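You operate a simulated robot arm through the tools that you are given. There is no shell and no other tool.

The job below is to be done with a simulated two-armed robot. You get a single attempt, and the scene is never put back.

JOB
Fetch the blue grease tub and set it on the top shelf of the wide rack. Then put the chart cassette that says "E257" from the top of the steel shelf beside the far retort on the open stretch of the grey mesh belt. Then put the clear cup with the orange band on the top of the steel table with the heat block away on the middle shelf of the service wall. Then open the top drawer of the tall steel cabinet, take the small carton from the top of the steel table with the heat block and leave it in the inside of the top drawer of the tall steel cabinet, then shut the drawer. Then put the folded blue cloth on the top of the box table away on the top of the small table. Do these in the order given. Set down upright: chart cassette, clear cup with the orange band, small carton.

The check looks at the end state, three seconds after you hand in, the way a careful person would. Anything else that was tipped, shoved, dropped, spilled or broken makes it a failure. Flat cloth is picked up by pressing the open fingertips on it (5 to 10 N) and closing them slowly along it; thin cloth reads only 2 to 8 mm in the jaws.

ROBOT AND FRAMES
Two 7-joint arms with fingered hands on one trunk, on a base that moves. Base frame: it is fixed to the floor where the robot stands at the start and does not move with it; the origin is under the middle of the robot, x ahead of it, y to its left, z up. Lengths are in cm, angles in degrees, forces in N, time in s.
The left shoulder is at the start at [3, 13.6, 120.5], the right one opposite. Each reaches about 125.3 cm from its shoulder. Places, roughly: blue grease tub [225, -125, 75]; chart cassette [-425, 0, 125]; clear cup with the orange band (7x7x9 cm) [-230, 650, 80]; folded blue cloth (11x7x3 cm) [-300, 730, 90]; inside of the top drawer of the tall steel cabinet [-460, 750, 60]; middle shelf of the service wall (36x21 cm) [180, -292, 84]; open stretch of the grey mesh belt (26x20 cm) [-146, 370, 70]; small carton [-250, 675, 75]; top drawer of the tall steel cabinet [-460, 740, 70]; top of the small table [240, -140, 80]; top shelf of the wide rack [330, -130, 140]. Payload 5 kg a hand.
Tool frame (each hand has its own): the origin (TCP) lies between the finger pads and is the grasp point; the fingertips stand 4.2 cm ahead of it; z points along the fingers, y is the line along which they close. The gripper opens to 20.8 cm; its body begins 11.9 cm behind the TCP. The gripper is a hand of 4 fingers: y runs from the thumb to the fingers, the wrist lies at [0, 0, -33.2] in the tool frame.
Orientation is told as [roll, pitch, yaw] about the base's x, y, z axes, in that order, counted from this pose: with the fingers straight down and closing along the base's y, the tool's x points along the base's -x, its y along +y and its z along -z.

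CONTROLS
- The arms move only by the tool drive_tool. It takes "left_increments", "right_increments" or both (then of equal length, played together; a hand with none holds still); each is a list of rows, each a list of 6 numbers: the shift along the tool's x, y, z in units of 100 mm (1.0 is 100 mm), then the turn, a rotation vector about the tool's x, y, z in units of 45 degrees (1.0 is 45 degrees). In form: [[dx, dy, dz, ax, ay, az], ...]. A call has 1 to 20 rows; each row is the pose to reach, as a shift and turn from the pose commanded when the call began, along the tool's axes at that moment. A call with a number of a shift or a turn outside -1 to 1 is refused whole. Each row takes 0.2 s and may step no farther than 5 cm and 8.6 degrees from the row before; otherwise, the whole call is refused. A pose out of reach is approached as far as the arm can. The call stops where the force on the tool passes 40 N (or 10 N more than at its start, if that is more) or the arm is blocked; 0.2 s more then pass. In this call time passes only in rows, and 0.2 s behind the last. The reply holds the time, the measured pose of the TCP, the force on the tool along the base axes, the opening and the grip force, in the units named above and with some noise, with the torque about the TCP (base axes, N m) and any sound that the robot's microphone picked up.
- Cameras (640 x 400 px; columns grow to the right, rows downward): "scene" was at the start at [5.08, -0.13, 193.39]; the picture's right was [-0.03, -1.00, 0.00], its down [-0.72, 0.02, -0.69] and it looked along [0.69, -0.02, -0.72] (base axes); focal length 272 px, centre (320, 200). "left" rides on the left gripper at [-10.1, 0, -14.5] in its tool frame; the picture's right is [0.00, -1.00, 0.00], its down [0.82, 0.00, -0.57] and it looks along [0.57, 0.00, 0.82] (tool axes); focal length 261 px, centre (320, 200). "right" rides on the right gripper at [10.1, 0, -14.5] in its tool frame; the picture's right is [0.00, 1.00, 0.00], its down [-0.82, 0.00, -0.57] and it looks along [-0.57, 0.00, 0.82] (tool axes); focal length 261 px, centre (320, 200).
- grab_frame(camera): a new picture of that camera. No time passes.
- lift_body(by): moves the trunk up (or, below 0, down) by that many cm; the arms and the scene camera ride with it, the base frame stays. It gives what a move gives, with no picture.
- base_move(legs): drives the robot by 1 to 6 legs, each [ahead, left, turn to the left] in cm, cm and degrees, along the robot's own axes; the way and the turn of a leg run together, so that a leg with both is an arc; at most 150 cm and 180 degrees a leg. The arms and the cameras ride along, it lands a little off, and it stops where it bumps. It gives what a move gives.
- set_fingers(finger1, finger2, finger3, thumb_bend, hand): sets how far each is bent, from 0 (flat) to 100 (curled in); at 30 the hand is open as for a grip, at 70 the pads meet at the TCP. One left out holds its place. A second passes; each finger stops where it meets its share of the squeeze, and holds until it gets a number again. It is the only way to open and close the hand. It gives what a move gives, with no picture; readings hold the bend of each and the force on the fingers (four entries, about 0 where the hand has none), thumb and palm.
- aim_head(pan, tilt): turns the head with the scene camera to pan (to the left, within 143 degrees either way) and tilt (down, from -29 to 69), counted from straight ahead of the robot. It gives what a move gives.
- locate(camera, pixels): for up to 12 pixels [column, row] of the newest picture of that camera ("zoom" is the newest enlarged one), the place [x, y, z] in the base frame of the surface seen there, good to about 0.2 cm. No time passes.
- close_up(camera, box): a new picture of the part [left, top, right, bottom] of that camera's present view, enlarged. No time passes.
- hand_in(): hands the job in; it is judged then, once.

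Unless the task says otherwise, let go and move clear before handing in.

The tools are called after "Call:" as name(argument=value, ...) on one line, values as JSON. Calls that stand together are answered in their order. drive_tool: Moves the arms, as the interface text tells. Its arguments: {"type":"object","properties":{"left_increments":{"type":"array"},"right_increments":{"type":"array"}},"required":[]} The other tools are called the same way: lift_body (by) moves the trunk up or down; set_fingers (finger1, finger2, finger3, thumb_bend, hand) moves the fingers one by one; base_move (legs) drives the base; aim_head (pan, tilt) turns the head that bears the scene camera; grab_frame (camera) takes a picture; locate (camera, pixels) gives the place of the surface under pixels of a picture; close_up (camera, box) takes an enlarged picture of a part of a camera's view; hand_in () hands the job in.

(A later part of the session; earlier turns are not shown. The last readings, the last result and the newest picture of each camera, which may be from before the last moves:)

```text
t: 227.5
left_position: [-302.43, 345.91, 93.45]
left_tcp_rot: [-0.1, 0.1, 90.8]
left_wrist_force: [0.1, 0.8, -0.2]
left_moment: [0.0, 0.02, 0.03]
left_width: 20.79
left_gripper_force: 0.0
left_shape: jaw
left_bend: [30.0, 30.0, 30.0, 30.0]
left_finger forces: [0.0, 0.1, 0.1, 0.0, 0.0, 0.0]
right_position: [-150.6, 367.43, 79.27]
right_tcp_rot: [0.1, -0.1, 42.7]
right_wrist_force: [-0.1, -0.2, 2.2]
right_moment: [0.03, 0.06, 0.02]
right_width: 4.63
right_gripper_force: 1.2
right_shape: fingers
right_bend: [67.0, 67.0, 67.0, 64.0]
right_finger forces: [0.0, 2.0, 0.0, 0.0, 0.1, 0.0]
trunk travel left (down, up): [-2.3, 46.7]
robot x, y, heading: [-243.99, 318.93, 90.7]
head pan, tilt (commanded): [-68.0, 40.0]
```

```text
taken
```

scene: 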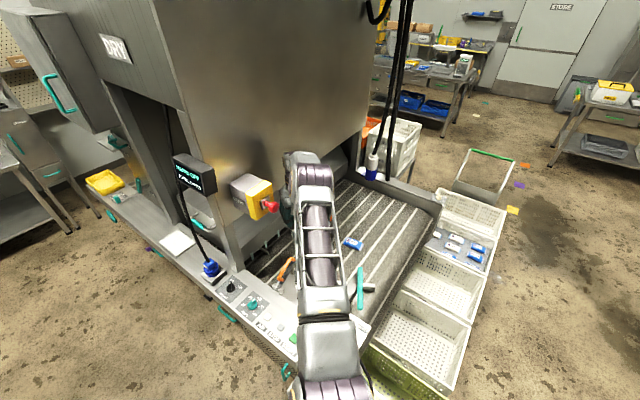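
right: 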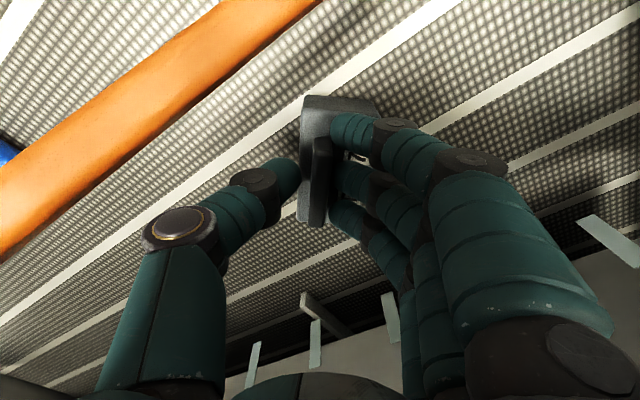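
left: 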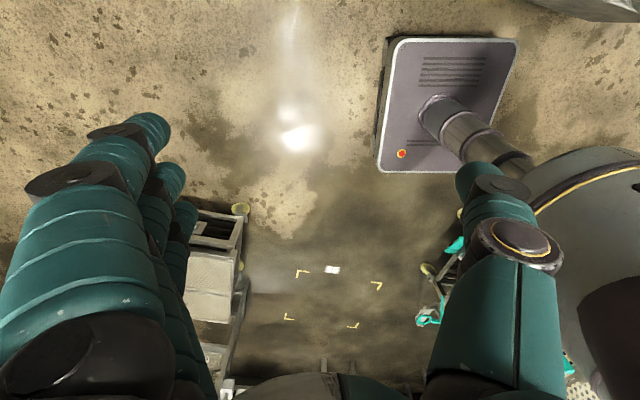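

The handle is free (gap by the thumb visible). Raise 0.6 cm, open a bit more, then raise out.

Call:
drive_tool(right_increments=[[0, 0, -0.03, 0, 0, 0], [0, 0, -0.07, 0, 0, 0]])

Call:
set_fingers(hand="right", finger1=63, finger2=62, finger3=63, thumb_bend=61)

Call:
grab_frame(camera="right")

```text
t: 228.1
left_position: [-302.63, 346.02, 93.59]
left_tcp_rot: [0.0, 0.1, 90.8]
left_wrist_force: [0.2, 0.1, 0.1]
left_moment: [0.01, 0.01, 0.0]
left_width: 20.8
left_gripper_force: 0.1
left_shape: jaw
left_bend: [30.0, 30.0, 30.0, 30.0]
left_finger forces: [0.0, 0.1, 0.0, 0.0, 0.0, 0.0]
right_position: [-150.65, 367.3, 80.07]
right_tcp_rot: [0.2, 0.0, 42.7]
right_wrist_force: [0.4, -0.8, 0.1]
right_moment: [-0.01, -0.01, 0.02]
right_width: 4.65
right_gripper_force: 0.0
right_shape: fingers
right_bend: [67.0, 66.0, 67.0, 64.0]
right_finger forces: [0.0, 0.0, 0.0, 0.0, 0.0, 0.0]
trunk travel left (down, up): [-2.3, 46.7]
robot x, y, heading: [-244.26, 318.96, 91.0]
head pan, tilt (commanded): [-68.0, 40.0]
```

```text
t: 229.1
left_position: [-302.52, 346.01, 93.47]
left_tcp_rot: [0.0, 0.0, 90.8]
left_wrist_force: [0.0, 0.4, 0.9]
left_moment: [0.0, -0.01, 0.0]
left_width: 20.8
left_gripper_force: 0.1
left_shape: jaw
left_bend: [30.0, 30.0, 30.0, 30.0]
left_finger forces: [0.1, 0.1, 0.0, 0.1, 0.0, 0.0]
right_position: [-150.56, 367.38, 79.96]
right_tcp_rot: [0.1, -0.2, 42.8]
right_wrist_force: [0.2, -0.5, 0.1]
right_moment: [0.0, 0.02, -0.03]
right_width: 6.11
right_gripper_force: 0.1
right_shape: fingers
right_bend: [63.0, 62.0, 63.0, 61.0]
right_finger forces: [0.0, 0.0, 0.0, 0.0, 0.0, 0.1]
trunk travel left (down, up): [-2.3, 46.7]
robot x, y, heading: [-244.04, 319.05, 90.7]
head pan, tilt (commanded): [-68.0, 40.0]
```

```text
taken
```

right: 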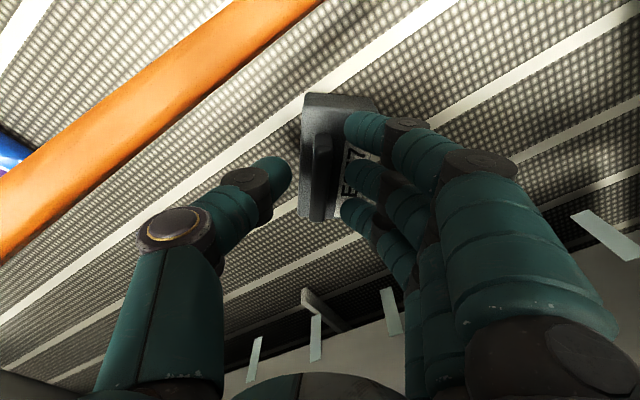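

Free on both sides. I raise the trunk and look at the cassette.

Call:
lift_body(by=10)

Call:
grab_frame(camera="right")

Call:
lift_body(by=24)

Call:
grab_frame(camera="right")

```text
t: 230.4
left_position: [-302.56, 346.06, 103.48]
left_tcp_rot: [0.0, 0.0, 90.7]
left_wrist_force: [1.2, 0.6, -0.5]
left_moment: [-0.03, -0.01, -0.01]
left_width: 20.79
left_gripper_force: 0.1
left_shape: jaw
left_bend: [30.0, 30.0, 30.0, 30.0]
left_finger forces: [0.0, 0.0, 0.0, 0.0, 0.0, 0.2]
right_position: [-150.53, 367.39, 89.91]
right_tcp_rot: [0.2, -0.2, 42.7]
right_wrist_force: [-0.6, 0.2, -0.1]
right_moment: [-0.01, 0.0, -0.02]
right_width: 6.09
right_gripper_force: 0.0
right_shape: fingers
right_bend: [63.0, 62.0, 63.0, 61.0]
right_finger forces: [0.0, 0.1, 0.1, 0.1, 0.1, 0.0]
trunk travel left (down, up): [-12.3, 36.7]
robot x, y, heading: [-243.87, 319.07, 90.7]
head pan, tilt (commanded): [-68.0, 40.0]
```

```text
taken
```

right: 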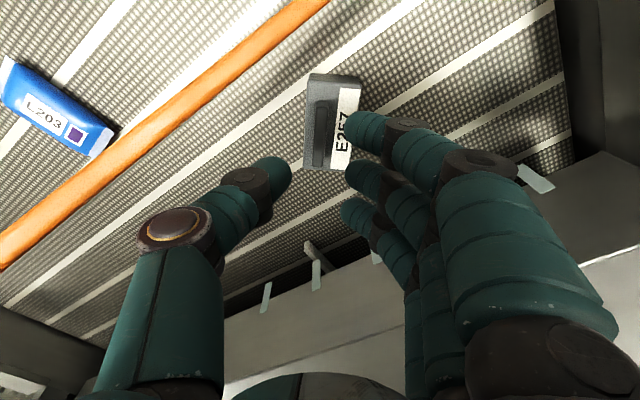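

```text
t: 232.9
left_position: [-302.49, 345.92, 127.5]
left_tcp_rot: [0.0, 0.1, 90.8]
left_wrist_force: [-0.2, -0.9, -0.1]
left_moment: [0.01, 0.01, 0.01]
left_width: 20.78
left_gripper_force: 0.0
left_shape: jaw
left_bend: [30.0, 30.0, 30.0, 30.0]
left_finger forces: [0.0, 0.1, 0.0, 0.0, 0.0, 0.1]
right_position: [-150.42, 367.37, 113.81]
right_tcp_rot: [0.0, -0.1, 42.8]
right_wrist_force: [0.8, -0.1, -0.1]
right_moment: [-0.04, 0.0, 0.03]
right_width: 6.15
right_gripper_force: 0.1
right_shape: fingers
right_bend: [63.0, 62.0, 63.0, 61.0]
right_finger forces: [0.0, 0.0, 0.0, 0.1, 0.0, 0.0]
trunk travel left (down, up): [-36.3, 12.7]
robot x, y, heading: [-244.05, 319.21, 90.9]
head pan, tilt (commanded): [-68.0, 40.0]
```

```text
taken
```

right: 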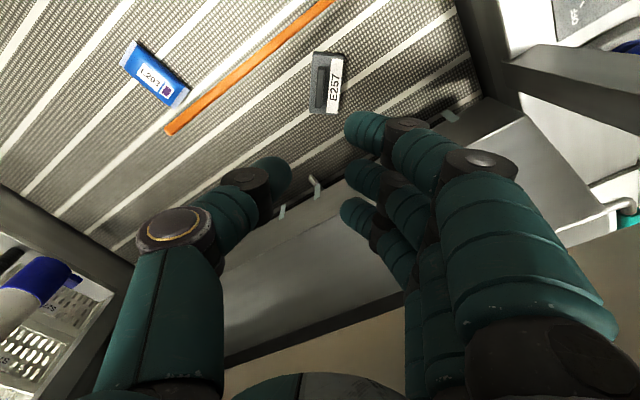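

E257 stands upright on the belt behind the lever. I verify its position.

Call:
locate(camera="right", pixels=[[318, 57], [340, 60], [314, 108], [337, 110], [325, 85], [400, 60], [250, 150]])

Call:
lift_body(by=12.5)

Call:
drive_tool(right_increments=[[0.19, -0.21, 0, 0, 0, 0], [0.38, -0.42, 0, 0, 0, 0], [0.575, -0.626, 0, 0, 0, 0]])

Call:
drive_tool(right_increments=[[0.19, -0.21, 0, 0, 0, 0], [0.38, -0.42, 0, 0, 0, 0], [0.575, -0.626, 0, 0, 0, 0]])

Call:
drive_tool(right_increments=[[0.28, 0.05, 0, 0, 0, 0], [0.56, 0.1, 0, 0, 0, 0], [0.85, 0.15, 0, 0, 0, 0]])

Call:
drive_tool(right_increments=[[0.28, 0.15, 0, 0, 0, 0], [0.56, 0.3, 0, 0, 0, 0], [0.85, 0.45, 0, 0, 0, 0]])

```text
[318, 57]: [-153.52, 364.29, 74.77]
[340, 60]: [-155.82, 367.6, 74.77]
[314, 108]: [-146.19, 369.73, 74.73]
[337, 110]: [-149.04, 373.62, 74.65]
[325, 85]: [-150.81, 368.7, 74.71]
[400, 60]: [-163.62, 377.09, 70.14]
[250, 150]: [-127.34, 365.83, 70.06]
```

```text
t: 234.4
left_position: [-302.36, 345.82, 139.98]
left_tcp_rot: [0.0, 0.0, 90.8]
left_wrist_force: [0.0, -1.2, 0.8]
left_moment: [0.03, -0.03, -0.02]
left_width: 20.77
left_gripper_force: 0.0
left_shape: jaw
left_bend: [30.0, 30.0, 30.0, 30.0]
left_finger forces: [0.0, 0.1, 0.1, 0.1, 0.0, 0.0]
right_position: [-150.55, 367.34, 126.46]
right_tcp_rot: [0.1, 0.0, 42.6]
right_wrist_force: [-0.2, 0.9, -0.5]
right_moment: [-0.02, 0.01, -0.04]
right_width: 6.14
right_gripper_force: 0.0
right_shape: fingers
right_bend: [63.0, 62.0, 63.0, 61.0]
right_finger forces: [0.0, 0.0, 0.0, 0.0, 0.0, 0.0]
trunk travel left (down, up): [-48.8, 0.2]
robot x, y, heading: [-244.14, 319.02, 90.7]
head pan, tilt (commanded): [-68.0, 40.0]
```

```text
t: 235.2
left_position: [-302.55, 345.84, 140.0]
left_tcp_rot: [0.0, -0.1, 90.8]
left_wrist_force: [-0.2, -0.3, 0.9]
left_moment: [0.15, -0.01, 0.01]
left_width: 20.78
left_gripper_force: 0.0
left_shape: jaw
left_bend: [30.0, 30.0, 30.0, 30.0]
left_finger forces: [0.0, 0.1, 0.0, 0.1, 0.0, 0.1]
right_position: [-150.51, 358.86, 126.53]
right_tcp_rot: [0.2, -0.2, 42.8]
right_wrist_force: [-0.6, 0.5, 0.2]
right_moment: [-0.1, -0.1, 0.02]
right_width: 6.13
right_gripper_force: 0.0
right_shape: fingers
right_bend: [63.0, 62.0, 63.0, 61.0]
right_finger forces: [0.0, 0.0, 0.0, 0.0, 0.0, 0.1]
trunk travel left (down, up): [-48.8, 0.2]
robot x, y, heading: [-244.05, 319.23, 90.6]
head pan, tilt (commanded): [-68.0, 40.0]
```

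```text
t: 236.0
left_position: [-302.55, 345.81, 140.11]
left_tcp_rot: [0.1, -0.1, 90.9]
left_wrist_force: [0.4, -1.6, 0.2]
left_moment: [0.13, 0.0, 0.02]
left_width: 20.79
left_gripper_force: 0.1
left_shape: jaw
left_bend: [30.0, 30.0, 30.0, 30.0]
left_finger forces: [0.0, 0.0, 0.0, 0.0, 0.0, 0.1]
right_position: [-150.41, 350.29, 126.34]
right_tcp_rot: [0.0, 0.0, 42.8]
right_wrist_force: [-0.7, 1.1, -0.3]
right_moment: [-0.09, -0.04, 0.02]
right_width: 6.17
right_gripper_force: 0.0
right_shape: fingers
right_bend: [63.0, 62.0, 63.0, 61.0]
right_finger forces: [0.0, 0.0, 0.0, 0.1, 0.0, 0.0]
trunk travel left (down, up): [-48.8, 0.2]
robot x, y, heading: [-244.28, 318.48, 90.9]
head pan, tilt (commanded): [-68.0, 40.0]
```

```text
t: 236.8
left_position: [-302.5, 345.91, 140.05]
left_tcp_rot: [0.0, 0.0, 90.9]
left_wrist_force: [0.0, 0.6, 0.1]
left_moment: [0.01, -0.02, -0.02]
left_width: 20.8
left_gripper_force: 0.1
left_shape: jaw
left_bend: [30.0, 30.0, 30.0, 30.0]
left_finger forces: [0.1, 0.0, 0.1, 0.0, 0.0, 0.1]
right_position: [-157.96, 345.69, 126.6]
right_tcp_rot: [0.1, -0.2, 42.7]
right_wrist_force: [-0.7, -0.3, 0.4]
right_moment: [0.01, -0.06, 0.01]
right_width: 6.13
right_gripper_force: 0.0
right_shape: fingers
right_bend: [63.0, 62.0, 63.0, 61.0]
right_finger forces: [0.0, 0.0, 0.0, 0.0, 0.0, 0.0]
trunk travel left (down, up): [-48.8, 0.2]
robot x, y, heading: [-243.77, 318.79, 90.8]
head pan, tilt (commanded): [-68.0, 40.0]
```

```text
t: 237.6
left_position: [-302.52, 345.87, 140.01]
left_tcp_rot: [0.0, 0.0, 90.8]
left_wrist_force: [-0.5, 0.4, -0.2]
left_moment: [0.03, -0.04, 0.01]
left_width: 20.77
left_gripper_force: 0.0
left_shape: jaw
left_bend: [30.0, 30.0, 30.0, 30.0]
left_finger forces: [0.0, 0.0, 0.0, 0.0, 0.0, 0.0]
right_position: [-167.18, 343.29, 126.32]
right_tcp_rot: [0.1, -0.2, 42.8]
right_wrist_force: [0.5, 0.3, -0.5]
right_moment: [-0.01, -0.02, -0.01]
right_width: 6.16
right_gripper_force: 0.0
right_shape: fingers
right_bend: [63.0, 62.0, 63.0, 61.0]
right_finger forces: [0.0, 0.0, 0.0, 0.1, 0.0, 0.0]
trunk travel left (down, up): [-48.8, 0.2]
robot x, y, heading: [-243.77, 318.99, 90.6]
head pan, tilt (commanded): [-68.0, 40.0]
```

The cassette is centred at about (−151,369), upright. Hand is clear. I step away from the machine and look toward the heat-block table.

Call:
base_move(legs=[[0, 26, 0], [60, 0, 0]])

Call:
aim_head(pan=0, tilt=25)

Call:
grab_frame(camera="scene")

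```text
t: 242.4
left_position: [-329.01, 404.31, 140.07]
left_tcp_rot: [0.0, 0.0, 91.4]
left_wrist_force: [-0.1, -0.1, -0.1]
left_moment: [0.03, 0.0, 0.0]
left_width: 20.76
left_gripper_force: 0.0
left_shape: jaw
left_bend: [30.0, 30.0, 30.0, 30.0]
left_finger forces: [0.0, 0.1, 0.1, 0.1, 0.1, 0.1]
right_position: [-193.34, 402.74, 126.26]
right_tcp_rot: [0.2, -0.2, 43.1]
right_wrist_force: [-0.3, -0.1, 0.6]
right_moment: [0.01, 0.02, 0.01]
right_width: 6.17
right_gripper_force: 0.1
right_shape: fingers
right_bend: [63.0, 62.0, 63.0, 61.0]
right_finger forces: [0.0, 0.1, 0.1, 0.0, 0.0, 0.0]
trunk travel left (down, up): [-48.8, 0.2]
robot x, y, heading: [-270.07, 377.43, 91.4]
head pan, tilt (commanded): [-68.0, 40.0]
```

```text
t: 243.8
left_position: [-328.9, 404.34, 140.06]
left_tcp_rot: [0.1, 0.0, 91.4]
left_wrist_force: [-0.7, 0.1, 0.3]
left_moment: [0.02, -0.01, -0.01]
left_width: 20.78
left_gripper_force: 0.2
left_shape: jaw
left_bend: [30.0, 30.0, 30.0, 30.0]
left_finger forces: [0.0, 0.0, 0.1, 0.0, 0.0, 0.1]
right_position: [-193.47, 402.86, 126.26]
right_tcp_rot: [0.1, -0.2, 43.3]
right_wrist_force: [0.6, 0.0, 0.3]
right_moment: [-0.01, -0.01, -0.03]
right_width: 6.16
right_gripper_force: 0.1
right_shape: fingers
right_bend: [63.0, 62.0, 63.0, 61.0]
right_finger forces: [0.1, 0.0, 0.0, 0.0, 0.0, 0.1]
trunk travel left (down, up): [-48.8, 0.2]
robot x, y, heading: [-270.49, 377.89, 91.2]
head pan, tilt (commanded): [0.0, 25.0]
```

```text
taken
```

scene: 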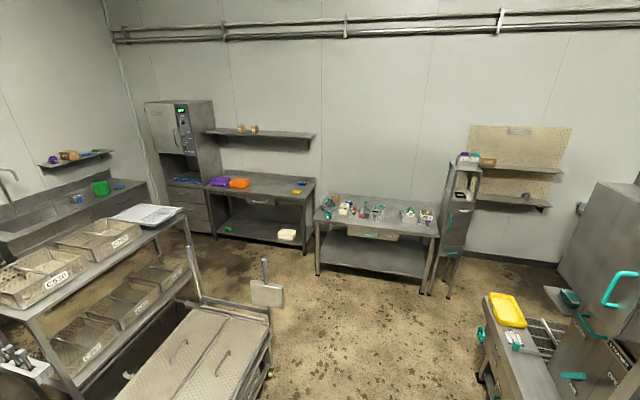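

I see the heat-block table at (375,215), the box table at (265,190), and the tall cabinet at (180,160). I zoom in on them.

Call:
close_up(camera="scene", box=[300, 160, 460, 260])

Call:
close_up(camera="scene", box=[130, 90, 330, 250])

Call:
locate(camera="scene", pixels=[[320, 215], [438, 232], [335, 197], [425, 210], [375, 225], [220, 185], [312, 185], [190, 210], [165, 205], [270, 335], [260, 300], [490, 350]])

```text
4.00 times, centred on (380, 210) of scene
```

zoom: 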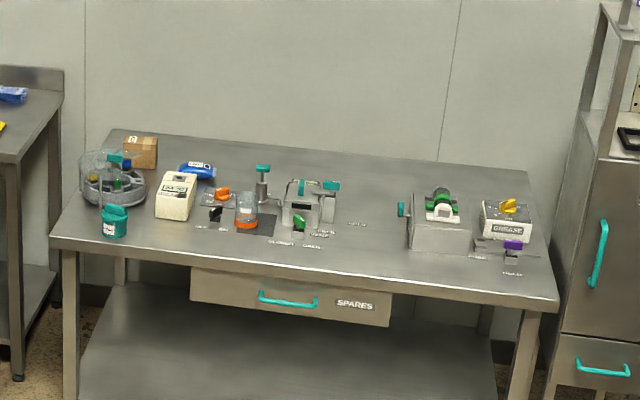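

```text
2.50 times, centred on (230, 170) of scene
```

zoom: 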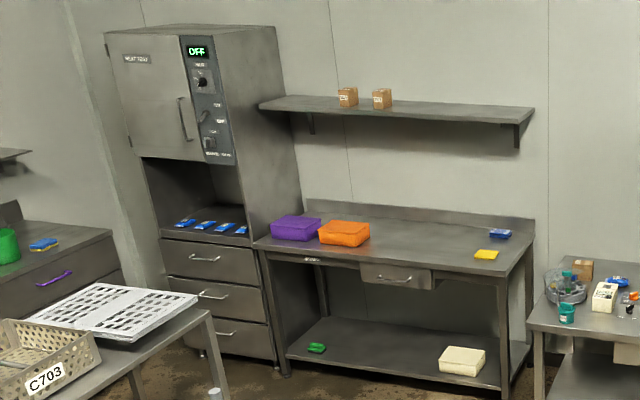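

```text
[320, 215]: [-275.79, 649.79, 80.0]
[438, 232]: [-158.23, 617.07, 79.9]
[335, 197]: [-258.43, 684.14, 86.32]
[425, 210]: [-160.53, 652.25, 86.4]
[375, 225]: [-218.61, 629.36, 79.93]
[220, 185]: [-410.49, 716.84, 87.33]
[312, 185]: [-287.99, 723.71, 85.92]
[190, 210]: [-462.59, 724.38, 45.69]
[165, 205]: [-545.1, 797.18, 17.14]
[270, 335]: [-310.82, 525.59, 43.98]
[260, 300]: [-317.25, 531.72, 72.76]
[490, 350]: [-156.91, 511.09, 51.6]
```

Cup with the orange band is near zoom (246,210) on the table; carton at (140,150). First I pull the right arm in.

Call:
drive_tool(right_increments=[[0.07, 0.32, 0, 0, 0, 0], [0.15, 0.64, 0, 0, 0, 0], [0.23, 0.97, 0, 0, 0, 0]])

Call:
drive_tool(right_increments=[[0.07, 0.32, 0, 0, 0, 0], [0.15, 0.64, 0, 0, 0, 0], [0.23, 0.97, 0, 0, 0, 0]])

Call:
drive_tool(right_increments=[[0.07, 0.32, 0, 0, 0, -0.15], [0.15, 0.64, 0, 0, 0, -0.3], [0.23, 0.97, 0, 0, 0, -0.45]])

Call:
drive_tool(right_increments=[[0.1, 0.15, 0, 0, 0, -0.15], [0.2, 0.3, 0, 0, 0, -0.3], [0.3, 0.45, 0, 0, 0, -0.45], [0.4, 0.6, 0, 0, 0, -0.6]])

Call:
grab_frame(camera="scene")

```text
t: 244.6
left_position: [-328.93, 404.39, 139.95]
left_tcp_rot: [-0.1, -0.1, 91.3]
left_wrist_force: [-0.1, 0.9, 0.5]
left_moment: [-0.05, -0.05, 0.0]
left_width: 20.79
left_gripper_force: 0.0
left_shape: jaw
left_bend: [30.0, 30.0, 30.0, 30.0]
left_finger forces: [0.1, 0.0, 0.0, 0.0, 0.1, 0.0]
right_position: [-201.74, 408.33, 126.4]
right_tcp_rot: [0.0, -0.1, 43.1]
right_wrist_force: [-0.2, 0.0, -0.8]
right_moment: [0.01, -0.05, -0.02]
right_width: 6.18
right_gripper_force: 0.0
right_shape: fingers
right_bend: [63.0, 62.0, 63.0, 61.0]
right_finger forces: [0.0, 0.1, 0.0, 0.0, 0.0, 0.0]
trunk travel left (down, up): [-48.8, 0.2]
robot x, y, heading: [-270.35, 378.04, 91.4]
head pan, tilt (commanded): [0.0, 25.0]
```

```text
t: 245.4
left_position: [-328.99, 404.34, 139.97]
left_tcp_rot: [0.0, 0.0, 91.5]
left_wrist_force: [-0.6, 1.3, -0.7]
left_moment: [-0.03, -0.05, 0.03]
left_width: 20.8
left_gripper_force: 0.1
left_shape: jaw
left_bend: [30.0, 30.0, 30.0, 30.0]
left_finger forces: [0.0, 0.1, 0.0, 0.0, 0.1, 0.0]
right_position: [-210.13, 413.87, 126.47]
right_tcp_rot: [0.0, -0.2, 43.1]
right_wrist_force: [-0.9, -0.2, -0.1]
right_moment: [0.06, 0.04, 0.01]
right_width: 6.16
right_gripper_force: 0.0
right_shape: fingers
right_bend: [63.0, 62.0, 63.0, 61.0]
right_finger forces: [0.0, 0.0, 0.0, 0.0, 0.0, 0.0]
trunk travel left (down, up): [-48.8, 0.2]
robot x, y, heading: [-270.33, 378.05, 91.3]
head pan, tilt (commanded): [0.0, 25.0]
```

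```text
t: 246.2
left_position: [-328.91, 404.42, 140.07]
left_tcp_rot: [0.1, 0.0, 91.4]
left_wrist_force: [-0.7, 1.0, 0.6]
left_moment: [-0.03, -0.05, -0.05]
left_width: 20.81
left_gripper_force: 0.1
left_shape: jaw
left_bend: [30.0, 30.0, 30.0, 30.0]
left_finger forces: [0.0, 0.0, 0.0, 0.1, 0.1, 0.0]
right_position: [-218.5, 419.42, 126.5]
right_tcp_rot: [0.0, -0.2, 63.4]
right_wrist_force: [0.0, -0.3, -0.4]
right_moment: [0.03, 0.01, 0.0]
right_width: 6.17
right_gripper_force: 0.0
right_shape: fingers
right_bend: [63.0, 62.0, 63.0, 61.0]
right_finger forces: [0.0, 0.0, 0.0, 0.1, 0.0, 0.0]
trunk travel left (down, up): [-48.8, 0.2]
robot x, y, heading: [-270.28, 377.69, 91.5]
head pan, tilt (commanded): [0.0, 25.0]
```

```text
t: 247.2
left_position: [-329.04, 404.34, 140.06]
left_tcp_rot: [0.0, 0.1, 91.4]
left_wrist_force: [0.2, -0.2, -0.2]
left_moment: [0.01, -0.06, 0.0]
left_width: 20.76
left_gripper_force: 0.1
left_shape: jaw
left_bend: [30.0, 30.0, 30.0, 30.0]
left_finger forces: [0.0, 0.1, 0.0, 0.0, 0.0, 0.1]
right_position: [-225.6, 418.48, 126.24]
right_tcp_rot: [-0.1, -0.3, 90.4]
right_wrist_force: [-0.8, 0.1, 0.0]
right_moment: [-0.01, -0.05, -0.02]
right_width: 6.18
right_gripper_force: 0.0
right_shape: fingers
right_bend: [63.0, 62.0, 63.0, 61.0]
right_finger forces: [0.0, 0.1, 0.0, 0.0, 0.0, 0.1]
trunk travel left (down, up): [-48.8, 0.2]
robot x, y, heading: [-270.4, 377.58, 91.2]
head pan, tilt (commanded): [0.0, 25.0]
```

```text
taken
```

scene: 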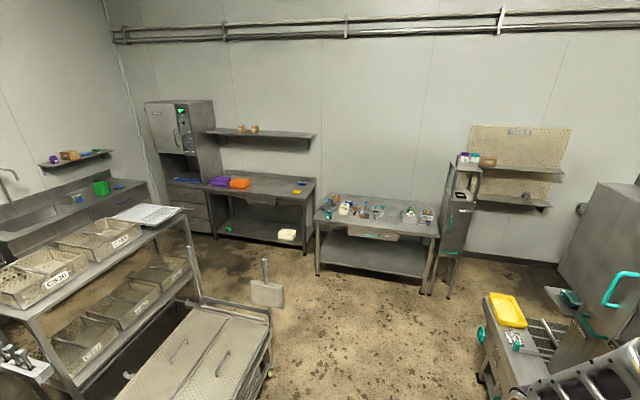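

Right arm is in. I check the low cart's handle post then drive toward the table.

Call:
locate(camera="scene", pixels=[[265, 262], [267, 292], [272, 340], [190, 245], [485, 320], [505, 300], [185, 215], [440, 290]])

Call:
base_move(legs=[[140, -25, 0]])

Call:
aim_head(pan=0, tilt=45)

Call:
grab_frame(camera="scene")

```text
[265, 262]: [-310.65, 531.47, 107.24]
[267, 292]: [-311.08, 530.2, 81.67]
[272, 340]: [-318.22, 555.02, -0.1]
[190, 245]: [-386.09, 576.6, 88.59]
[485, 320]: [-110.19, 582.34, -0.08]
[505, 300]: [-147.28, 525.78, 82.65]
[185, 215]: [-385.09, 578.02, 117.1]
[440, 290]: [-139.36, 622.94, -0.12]
```

```text
t: 254.2
left_position: [-307.86, 542.82, 139.99]
left_tcp_rot: [0.0, -0.1, 91.7]
left_wrist_force: [0.9, 0.0, -1.2]
left_moment: [0.03, 0.01, 0.01]
left_width: 20.77
left_gripper_force: 0.1
left_shape: jaw
left_bend: [30.0, 30.0, 30.0, 30.0]
left_finger forces: [0.0, 0.0, 0.0, 0.1, 0.0, 0.1]
right_position: [-204.65, 557.64, 126.26]
right_tcp_rot: [-0.1, -0.2, 90.8]
right_wrist_force: [-0.2, 0.2, -0.3]
right_moment: [0.0, 0.01, 0.0]
right_width: 6.18
right_gripper_force: 0.0
right_shape: fingers
right_bend: [63.0, 62.0, 63.0, 61.0]
right_finger forces: [0.0, 0.0, 0.0, 0.1, 0.0, 0.0]
trunk travel left (down, up): [-48.8, 0.2]
robot x, y, heading: [-249.11, 516.99, 91.4]
head pan, tilt (commanded): [0.0, 25.0]
```

```text
t: 255.0
left_position: [-307.83, 542.91, 139.97]
left_tcp_rot: [0.1, 0.0, 91.7]
left_wrist_force: [0.5, 0.4, 0.2]
left_moment: [0.03, 0.0, 0.02]
left_width: 20.79
left_gripper_force: 0.0
left_shape: jaw
left_bend: [30.0, 30.0, 30.0, 30.0]
left_finger forces: [0.0, 0.0, 0.1, 0.0, 0.0, 0.0]
right_position: [-204.7, 557.6, 126.25]
right_tcp_rot: [0.0, -0.2, 90.9]
right_wrist_force: [-0.1, -0.3, 0.9]
right_moment: [0.0, 0.01, -0.01]
right_width: 6.16
right_gripper_force: 0.1
right_shape: fingers
right_bend: [63.0, 62.0, 63.0, 61.0]
right_finger forces: [0.0, 0.1, 0.0, 0.1, 0.0, 0.1]
trunk travel left (down, up): [-48.8, 0.2]
robot x, y, heading: [-248.93, 516.71, 91.6]
head pan, tilt (commanded): [0.0, 45.0]
```

```text
taken
```

scene: 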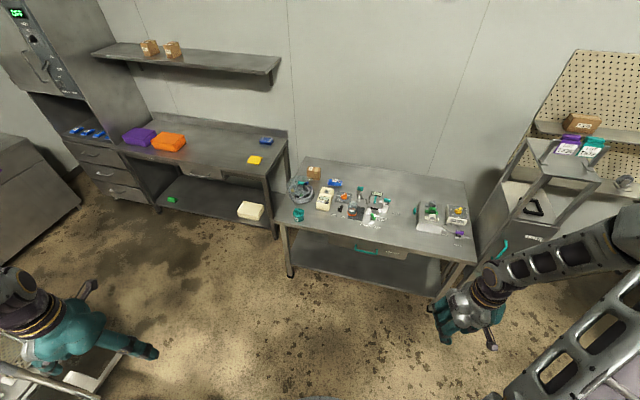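

Call:
close_up(camera="scene", box=[275, 155, 405, 235])

Call:
locate(camera="zoom", pixels=[[360, 225], [200, 100], [180, 115], [360, 200], [380, 190], [300, 215], [250, 190], [430, 260], [480, 250], [330, 235], [200, 85], [410, 200]])

```text
4.92 times, centred on (340, 195) of scene
```

zoom: 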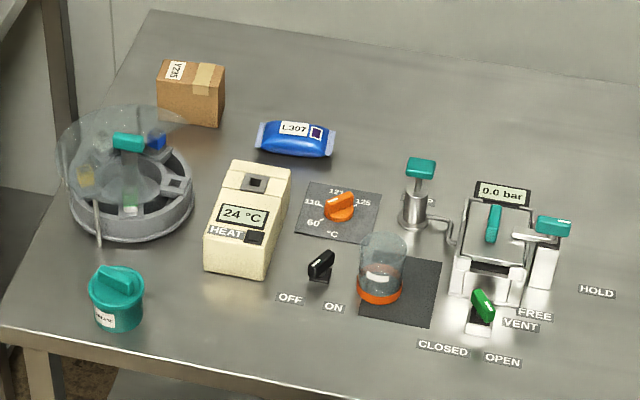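

```text
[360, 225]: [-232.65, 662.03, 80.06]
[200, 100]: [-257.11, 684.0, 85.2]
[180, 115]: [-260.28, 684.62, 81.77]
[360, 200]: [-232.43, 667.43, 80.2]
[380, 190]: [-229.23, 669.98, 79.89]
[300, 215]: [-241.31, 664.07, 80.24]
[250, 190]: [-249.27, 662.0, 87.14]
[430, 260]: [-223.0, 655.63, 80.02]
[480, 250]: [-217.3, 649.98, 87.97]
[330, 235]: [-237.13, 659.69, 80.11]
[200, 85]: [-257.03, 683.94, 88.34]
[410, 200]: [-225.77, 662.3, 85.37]
```

The clear cup with orange band is at zoom (380,270), on a dark mat. I locate its parts and neighbours (switch, dispenser, chamber).

Call:
locate(camera="zoom", pixels=[[380, 293], [360, 290], [401, 288], [380, 302], [365, 240], [402, 243], [383, 235], [385, 275], [320, 268], [415, 215], [465, 260], [480, 310]])

Call:
close_up(camera="scene", box=[330, 185, 390, 225])

```text
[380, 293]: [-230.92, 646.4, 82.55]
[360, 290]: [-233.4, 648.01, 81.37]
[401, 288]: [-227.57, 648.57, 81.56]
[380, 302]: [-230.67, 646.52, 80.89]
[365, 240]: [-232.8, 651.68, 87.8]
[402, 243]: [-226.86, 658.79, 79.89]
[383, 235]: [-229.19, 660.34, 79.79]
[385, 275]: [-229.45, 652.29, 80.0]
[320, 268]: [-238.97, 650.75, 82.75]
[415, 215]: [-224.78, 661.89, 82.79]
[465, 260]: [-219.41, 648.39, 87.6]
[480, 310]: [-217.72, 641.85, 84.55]
```

```text
10.00 times, centred on (360, 205) of scene
```

zoom: 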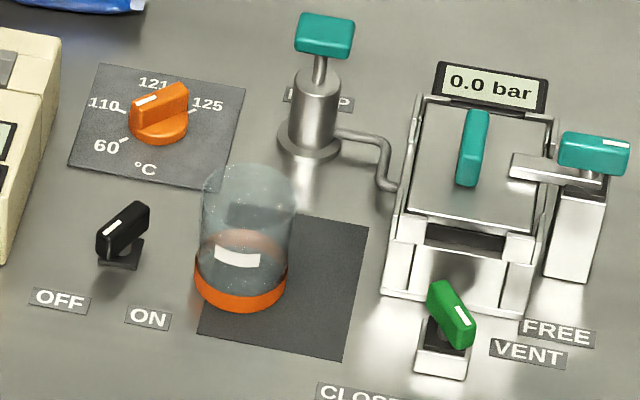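

Cup axis ≈(−230.4,649.9), table z=80, top z≈89. Free space is front and straight behind, so I'll grip front-to-back (fingers front, thumb behind). I turn +18.5° and approach the table.

Call:
base_move(legs=[[0, 0, 18.5], [60, -18.8, 0]])

Call:
drive_tool(right_increments=[[0, 0, 0, 0, 0, -0.16], [0, 0, 0, 0, 0, -0.32], [0, 0, 0, 0, 0, -0.48], [0, 0, 0, 0, 0, -0.64], [0, 0, 0, 0, 0, -0.8]])

Call:
drive_tool(right_increments=[[0, 0, 0, 0, 0, -0.16], [0, 0, 0, 0, 0, -0.32], [0, 0, 0, 0, 0, -0.48], [0, 0, 0, 0, 0, -0.64], [0, 0, 0, 0, 0, -0.77]])

Call:
grab_frame(camera="scene")

Call:
grab_frame(camera="right")

```text
t: 259.6
left_position: [-317.14, 585.53, 140.1]
left_tcp_rot: [-0.1, 0.0, 110.9]
left_wrist_force: [-0.8, -0.5, 0.7]
left_moment: [0.03, 0.02, 0.01]
left_width: 20.78
left_gripper_force: 0.1
left_shape: jaw
left_bend: [30.0, 30.0, 30.0, 30.0]
left_finger forces: [0.1, 0.0, 0.1, 0.1, 0.0, 0.0]
right_position: [-224.37, 633.22, 126.33]
right_tcp_rot: [-0.1, -0.2, 110.0]
right_wrist_force: [0.8, -0.3, -0.6]
right_moment: [-0.02, 0.0, 0.02]
right_width: 6.13
right_gripper_force: 0.0
right_shape: fingers
right_bend: [63.0, 62.0, 63.0, 61.0]
right_finger forces: [0.0, 0.0, 0.1, 0.0, 0.0, 0.0]
trunk travel left (down, up): [-48.8, 0.2]
robot x, y, heading: [-252.45, 580.11, 110.4]
head pan, tilt (commanded): [0.0, 45.0]
```

```text
t: 260.8
left_position: [-316.99, 585.44, 140.03]
left_tcp_rot: [-0.1, 0.1, 110.9]
left_wrist_force: [1.2, -0.1, 0.1]
left_moment: [-0.01, 0.02, -0.02]
left_width: 20.8
left_gripper_force: 0.0
left_shape: jaw
left_bend: [30.0, 30.0, 30.0, 30.0]
left_finger forces: [0.0, 0.0, 0.1, 0.1, 0.0, 0.0]
right_position: [-224.38, 633.29, 126.25]
right_tcp_rot: [-0.1, -0.2, 146.0]
right_wrist_force: [-1.2, 0.6, -1.1]
right_moment: [0.02, 0.01, -0.02]
right_width: 6.17
right_gripper_force: 0.2
right_shape: fingers
right_bend: [63.0, 62.0, 63.0, 61.0]
right_finger forces: [0.0, 0.0, 0.0, 0.0, 0.0, 0.0]
trunk travel left (down, up): [-48.8, 0.2]
robot x, y, heading: [-252.76, 580.23, 110.9]
head pan, tilt (commanded): [0.0, 45.0]
```

```text
t: 262.0
left_position: [-317.08, 585.54, 140.02]
left_tcp_rot: [0.0, 0.0, 111.0]
left_wrist_force: [-0.1, 0.1, 0.8]
left_moment: [-0.05, 0.02, 0.0]
left_width: 20.76
left_gripper_force: 0.0
left_shape: jaw
left_bend: [30.0, 30.0, 30.0, 30.0]
left_finger forces: [0.0, 0.0, 0.0, 0.1, 0.1, 0.0]
right_position: [-224.31, 633.21, 126.37]
right_tcp_rot: [-0.1, 0.0, -179.2]
right_wrist_force: [0.4, -0.1, 0.3]
right_moment: [-0.03, -0.02, 0.0]
right_width: 6.15
right_gripper_force: 0.0
right_shape: fingers
right_bend: [63.0, 62.0, 63.0, 61.0]
right_finger forces: [0.0, 0.0, 0.0, 0.0, 0.0, 0.0]
trunk travel left (down, up): [-48.8, 0.2]
robot x, y, heading: [-253.12, 579.91, 111.0]
head pan, tilt (commanded): [0.0, 45.0]
```

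```text
taken
```

scene: 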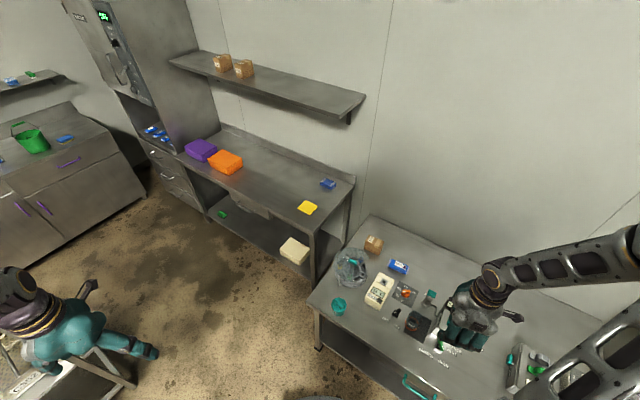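

```text
taken
```

right: 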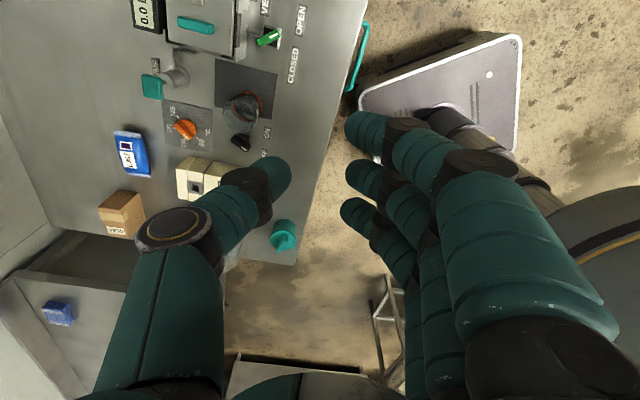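

The hand is turned to yaw 180°. I move it over the cup (two steps) at height.

Call:
drive_tool(right_increments=[[-0.1, -0.28, 0, 0, 0, 0], [-0.2, -0.56, 0, 0, 0, 0], [-0.3, -0.84, 0, 0, 0, 0]])

Call:
drive_tool(right_increments=[[-0.1, -0.28, 0, 0, 0, 0], [-0.2, -0.56, 0, 0, 0, 0], [-0.3, -0.83, 0, 0, 0, 0]])

Call:
set_fingers(hand="right", finger1=46, finger2=46, finger3=46, thumb_bend=48)

Call:
grab_frame(camera="right")

Call:
grab_frame(camera="scene")

```text
t: 262.8
left_position: [-316.99, 585.49, 140.06]
left_tcp_rot: [0.1, 0.0, 111.0]
left_wrist_force: [-0.8, -0.1, -0.2]
left_moment: [-0.09, 0.0, -0.01]
left_width: 20.77
left_gripper_force: 0.0
left_shape: jaw
left_bend: [30.0, 30.0, 30.0, 30.0]
left_finger forces: [0.1, 0.0, 0.0, 0.0, 0.0, 0.0]
right_position: [-227.51, 641.71, 126.39]
right_tcp_rot: [-0.1, 0.0, -179.4]
right_wrist_force: [0.4, 0.2, -0.4]
right_moment: [-0.06, -0.01, 0.0]
right_width: 6.16
right_gripper_force: 0.1
right_shape: fingers
right_bend: [63.0, 62.0, 63.0, 61.0]
right_finger forces: [0.1, 0.1, 0.0, 0.0, 0.1, 0.0]
trunk travel left (down, up): [-48.8, 0.2]
robot x, y, heading: [-252.48, 579.93, 111.1]
head pan, tilt (commanded): [0.0, 45.0]
```

```text
t: 263.6
left_position: [-317.07, 585.53, 139.89]
left_tcp_rot: [0.0, 0.0, 111.0]
left_wrist_force: [0.1, 0.2, -0.5]
left_moment: [-0.07, -0.03, -0.01]
left_width: 20.78
left_gripper_force: 0.1
left_shape: jaw
left_bend: [30.0, 30.0, 30.0, 30.0]
left_finger forces: [0.1, 0.0, 0.0, 0.1, 0.1, 0.1]
right_position: [-230.53, 650.02, 126.23]
right_tcp_rot: [-0.2, 0.1, -179.5]
right_wrist_force: [-0.3, 0.1, 0.7]
right_moment: [-0.05, 0.05, -0.01]
right_width: 6.17
right_gripper_force: 0.0
right_shape: fingers
right_bend: [63.0, 62.0, 63.0, 61.0]
right_finger forces: [0.1, 0.0, 0.1, 0.0, 0.0, 0.1]
trunk travel left (down, up): [-48.8, 0.2]
robot x, y, heading: [-252.96, 580.25, 111.1]
head pan, tilt (commanded): [0.0, 45.0]
```

```text
t: 264.6
left_position: [-317.14, 585.39, 140.04]
left_tcp_rot: [0.1, 0.1, 110.9]
left_wrist_force: [-0.3, 0.4, -0.5]
left_moment: [-0.02, 0.0, -0.02]
left_width: 20.79
left_gripper_force: 0.1
left_shape: jaw
left_bend: [30.0, 30.0, 30.0, 30.0]
left_finger forces: [0.1, 0.1, 0.0, 0.1, 0.1, 0.0]
right_position: [-230.72, 649.93, 126.26]
right_tcp_rot: [-0.2, -0.1, -179.4]
right_wrist_force: [0.1, -0.6, -0.9]
right_moment: [0.01, -0.02, -0.01]
right_width: 13.54
right_gripper_force: 0.0
right_shape: fingers
right_bend: [46.0, 46.0, 46.0, 48.0]
right_finger forces: [0.0, 0.1, 0.0, 0.1, 0.0, 0.0]
trunk travel left (down, up): [-48.8, 0.2]
robot x, y, heading: [-253.03, 580.26, 110.7]
head pan, tilt (commanded): [0.0, 45.0]
```

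```text
taken
```

right: 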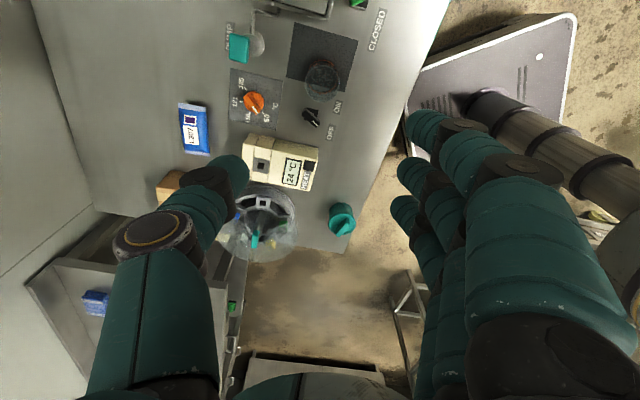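

```text
taken
```

scene: 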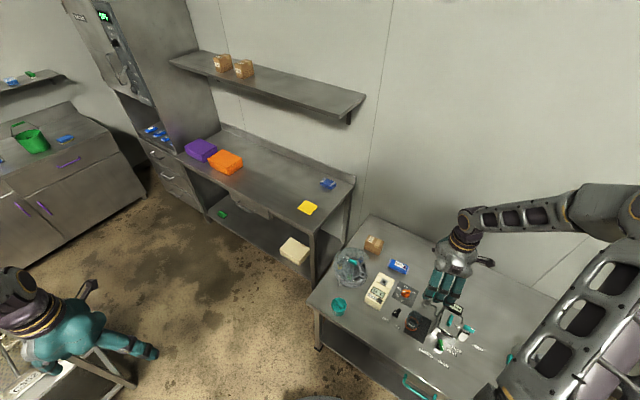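

The cup is near (322,77) in the hand view, as expected for centred. I zoom to verify centring.

Call:
close_up(camera="right", box=[280, 40, 370, 130])

Call:
locate(camera="zoom", pixels=[[320, 150], [290, 160], [360, 160], [325, 110], [325, 200], [300, 120], [250, 280], [330, 330], [360, 190], [290, 190]])

```text
4.44 times, centred on (325, 85) of right
```

zoom: 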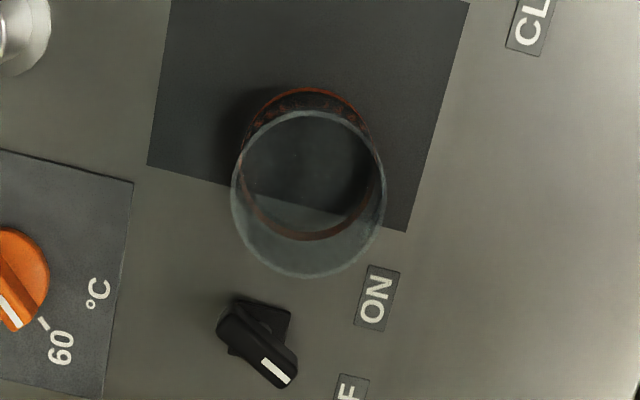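

```text
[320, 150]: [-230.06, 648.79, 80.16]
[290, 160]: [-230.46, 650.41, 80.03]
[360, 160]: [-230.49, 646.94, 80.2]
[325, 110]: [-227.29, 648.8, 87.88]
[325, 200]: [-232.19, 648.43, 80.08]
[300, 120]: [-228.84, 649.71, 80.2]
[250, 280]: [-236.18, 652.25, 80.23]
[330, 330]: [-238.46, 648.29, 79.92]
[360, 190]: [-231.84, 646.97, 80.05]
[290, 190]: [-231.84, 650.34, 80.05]
```

Rim centre is offset by (+0.27,+0.42 cm) in tool axes. I correct, narrow the opening to ~11 cm and descend by trunk in stages.

Call:
drive_tool(right_increments=[[0.027, 0.042, 0, 0, 0, 0]])

Call:
set_fingers(hand="right", finger1=51, finger2=51, finger3=51, thumb_bend=51)

Call:
lift_body(by=-25)

Call:
grab_frame(camera="right")

Call:
close_up(camera="scene", box=[380, 220, 520, 350])

```text
t: 265.0
left_position: [-316.98, 585.39, 139.95]
left_tcp_rot: [0.1, 0.0, 110.8]
left_wrist_force: [-0.1, -0.5, 0.3]
left_moment: [0.06, 0.0, 0.05]
left_width: 20.82
left_gripper_force: 0.0
left_shape: jaw
left_bend: [30.0, 30.0, 30.0, 30.0]
left_finger forces: [0.1, 0.1, 0.0, 0.1, 0.1, 0.0]
right_position: [-230.25, 649.35, 126.19]
right_tcp_rot: [-0.2, 0.0, -179.4]
right_wrist_force: [-0.6, 0.0, -0.2]
right_moment: [0.05, 0.01, 0.0]
right_width: 13.53
right_gripper_force: 0.0
right_shape: fingers
right_bend: [46.0, 46.0, 46.0, 48.0]
right_finger forces: [0.0, 0.0, 0.0, 0.0, 0.0, 0.0]
trunk travel left (down, up): [-48.8, 0.2]
robot x, y, heading: [-253.15, 580.31, 110.9]
head pan, tilt (commanded): [0.0, 45.0]
```

```text
t: 266.0
left_position: [-317.0, 585.42, 140.0]
left_tcp_rot: [0.0, -0.1, 111.0]
left_wrist_force: [0.1, -0.9, -0.2]
left_moment: [-0.01, 0.0, -0.01]
left_width: 20.81
left_gripper_force: 0.1
left_shape: jaw
left_bend: [30.0, 30.0, 30.0, 30.0]
left_finger forces: [0.1, 0.0, 0.0, 0.0, 0.0, 0.1]
right_position: [-230.24, 649.47, 126.12]
right_tcp_rot: [-0.2, -0.1, -179.4]
right_wrist_force: [-1.0, 0.2, -0.4]
right_moment: [-0.02, -0.03, 0.02]
right_width: 11.65
right_gripper_force: 0.0
right_shape: fingers
right_bend: [51.0, 51.0, 51.0, 51.0]
right_finger forces: [0.1, 0.0, 0.0, 0.0, 0.0, 0.0]
trunk travel left (down, up): [-48.8, 0.2]
robot x, y, heading: [-253.04, 580.1, 110.9]
head pan, tilt (commanded): [0.0, 45.0]
```

```text
t: 268.6
left_position: [-317.11, 585.49, 115.15]
left_tcp_rot: [-0.1, 0.1, 110.9]
left_wrist_force: [0.2, 0.5, 0.1]
left_moment: [0.02, -0.04, 0.0]
left_width: 20.81
left_gripper_force: 0.0
left_shape: jaw
left_bend: [30.0, 30.0, 30.0, 30.0]
left_finger forces: [0.0, 0.0, 0.0, 0.1, 0.1, 0.0]
right_position: [-230.31, 649.48, 101.29]
right_tcp_rot: [-0.2, 0.0, -179.4]
right_wrist_force: [0.2, -0.6, 0.3]
right_moment: [-0.02, 0.01, 0.01]
right_width: 11.63
right_gripper_force: 0.2
right_shape: fingers
right_bend: [51.0, 51.0, 51.0, 51.0]
right_finger forces: [0.1, 0.0, 0.0, 0.1, 0.0, 0.0]
trunk travel left (down, up): [-23.8, 25.2]
robot x, y, heading: [-253.04, 579.86, 110.9]
head pan, tilt (commanded): [0.0, 45.0]
```

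```text
taken
```

right: 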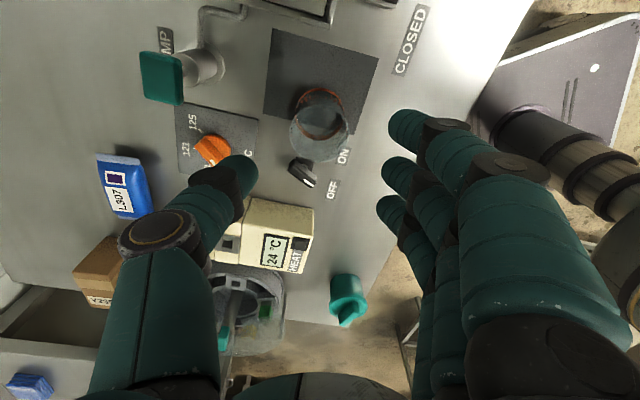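

```text
3.08 times, centred on (450, 285) of scene
```

zoom: 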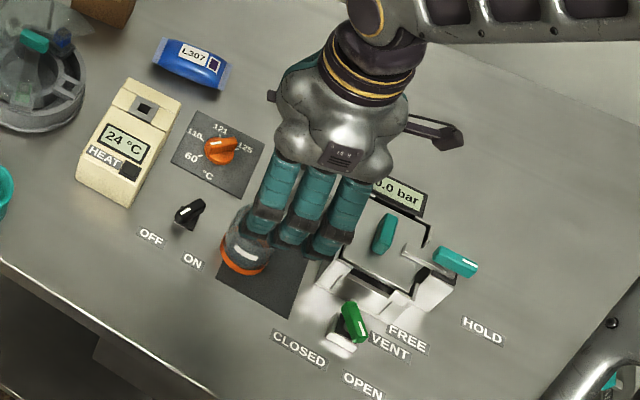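

Fingers are in front of the cup. I check the dial and valve positions relative to the thumb before lowering more.

Call:
locate(camera="right", pixels=[[162, 78], [145, 60], [180, 100], [205, 65], [212, 148], [195, 155], [303, 172], [330, 90], [320, 125], [290, 30]])

```text
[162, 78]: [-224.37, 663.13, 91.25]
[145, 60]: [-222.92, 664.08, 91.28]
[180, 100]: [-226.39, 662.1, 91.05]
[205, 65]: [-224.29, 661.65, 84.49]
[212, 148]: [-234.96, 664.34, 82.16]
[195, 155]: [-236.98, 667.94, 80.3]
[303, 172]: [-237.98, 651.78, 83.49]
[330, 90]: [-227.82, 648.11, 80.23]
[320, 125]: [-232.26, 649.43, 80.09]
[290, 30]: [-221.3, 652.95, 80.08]
```

Valve knob (−226..−223, 662–664, z≈91) and dial (−235,664) stay clear of the thumb. Lower 9 cm, then check.

Call:
lift_body(by=-9)

Call:
grab_frame(camera="right")

Call:
close_up(camera="scene", box=[380, 200, 520, 330])

```text
t: 269.9
left_position: [-317.12, 585.58, 106.08]
left_tcp_rot: [0.1, 0.0, 110.9]
left_wrist_force: [-0.7, 0.5, 0.1]
left_moment: [0.03, 0.03, 0.02]
left_width: 20.78
left_gripper_force: 0.1
left_shape: jaw
left_bend: [30.0, 30.0, 30.0, 30.0]
left_finger forces: [0.1, 0.1, 0.1, 0.0, 0.0, 0.1]
right_position: [-230.22, 649.51, 92.25]
right_tcp_rot: [-0.2, 0.0, -179.4]
right_wrist_force: [-0.5, -0.3, 1.0]
right_moment: [-0.02, 0.0, 0.03]
right_width: 11.65
right_gripper_force: 0.0
right_shape: fingers
right_bend: [51.0, 51.0, 51.0, 51.0]
right_finger forces: [0.1, 0.0, 0.0, 0.0, 0.0, 0.0]
trunk travel left (down, up): [-14.8, 34.2]
robot x, y, heading: [-253.01, 580.07, 111.0]
head pan, tilt (commanded): [0.0, 45.0]
```

```text
taken
```

right: 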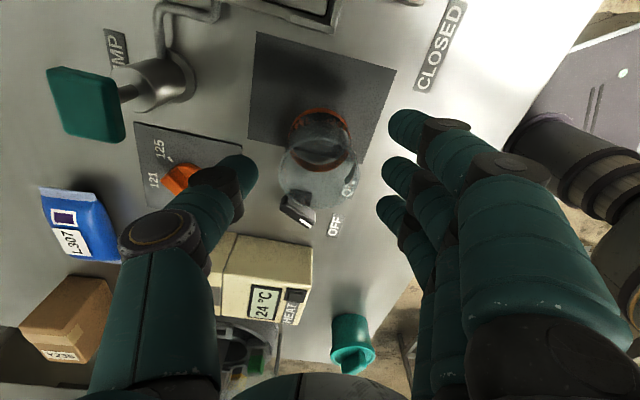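

```text
3.08 times, centred on (450, 265) of scene
```

zoom: 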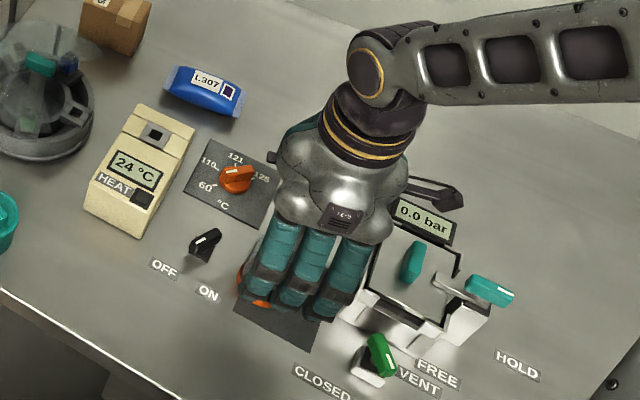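

Centred in the hand view (rim about (319,171)). Lower 4.5 cm and close gently.

Call:
lift_body(by=-4.5)

Call:
set_fingers(hand="right", finger1=57, finger2=57, finger3=57, thumb_bend=57)

Call:
grab_frame(camera="right")

```text
t: 270.7
left_position: [-317.1, 585.5, 101.57]
left_tcp_rot: [0.0, 0.1, 110.9]
left_wrist_force: [-0.3, 0.1, 0.2]
left_moment: [0.01, 0.0, -0.01]
left_width: 20.79
left_gripper_force: 0.0
left_shape: jaw
left_bend: [30.0, 30.0, 30.0, 30.0]
left_finger forces: [0.0, 0.1, 0.0, 0.0, 0.0, 0.1]
right_position: [-230.18, 649.47, 87.76]
right_tcp_rot: [-0.2, 0.0, -179.4]
right_wrist_force: [-0.4, 0.1, -0.6]
right_moment: [0.01, 0.0, 0.01]
right_width: 11.63
right_gripper_force: 0.0
right_shape: fingers
right_bend: [51.0, 51.0, 51.0, 51.0]
right_finger forces: [0.0, 0.0, 0.1, 0.1, 0.1, 0.0]
trunk travel left (down, up): [-10.3, 38.7]
robot x, y, heading: [-253.22, 580.07, 110.8]
head pan, tilt (commanded): [0.0, 45.0]
```

```text
t: 271.7
left_position: [-317.1, 585.5, 101.69]
left_tcp_rot: [-0.1, 0.0, 110.9]
left_wrist_force: [-0.3, -0.1, 0.0]
left_moment: [0.0, 0.03, 0.04]
left_width: 20.78
left_gripper_force: 0.1
left_shape: jaw
left_bend: [30.0, 30.0, 30.0, 30.0]
left_finger forces: [0.0, 0.1, 0.0, 0.1, 0.0, 0.0]
right_position: [-230.31, 649.38, 87.78]
right_tcp_rot: [-0.2, 0.1, -179.5]
right_wrist_force: [0.8, -0.2, -0.6]
right_moment: [-0.01, 0.02, 0.01]
right_width: 9.15
right_gripper_force: 0.0
right_shape: fingers
right_bend: [56.0, 56.0, 56.0, 56.0]
right_finger forces: [0.1, 0.0, 0.0, 0.1, 0.0, 0.0]
trunk travel left (down, up): [-10.3, 38.7]
robot x, y, heading: [-252.55, 580.17, 110.7]
head pan, tilt (commanded): [0.0, 45.0]
```

```text
taken
```

right: 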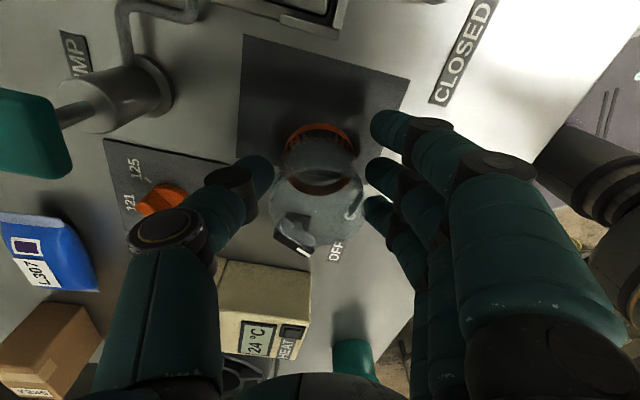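

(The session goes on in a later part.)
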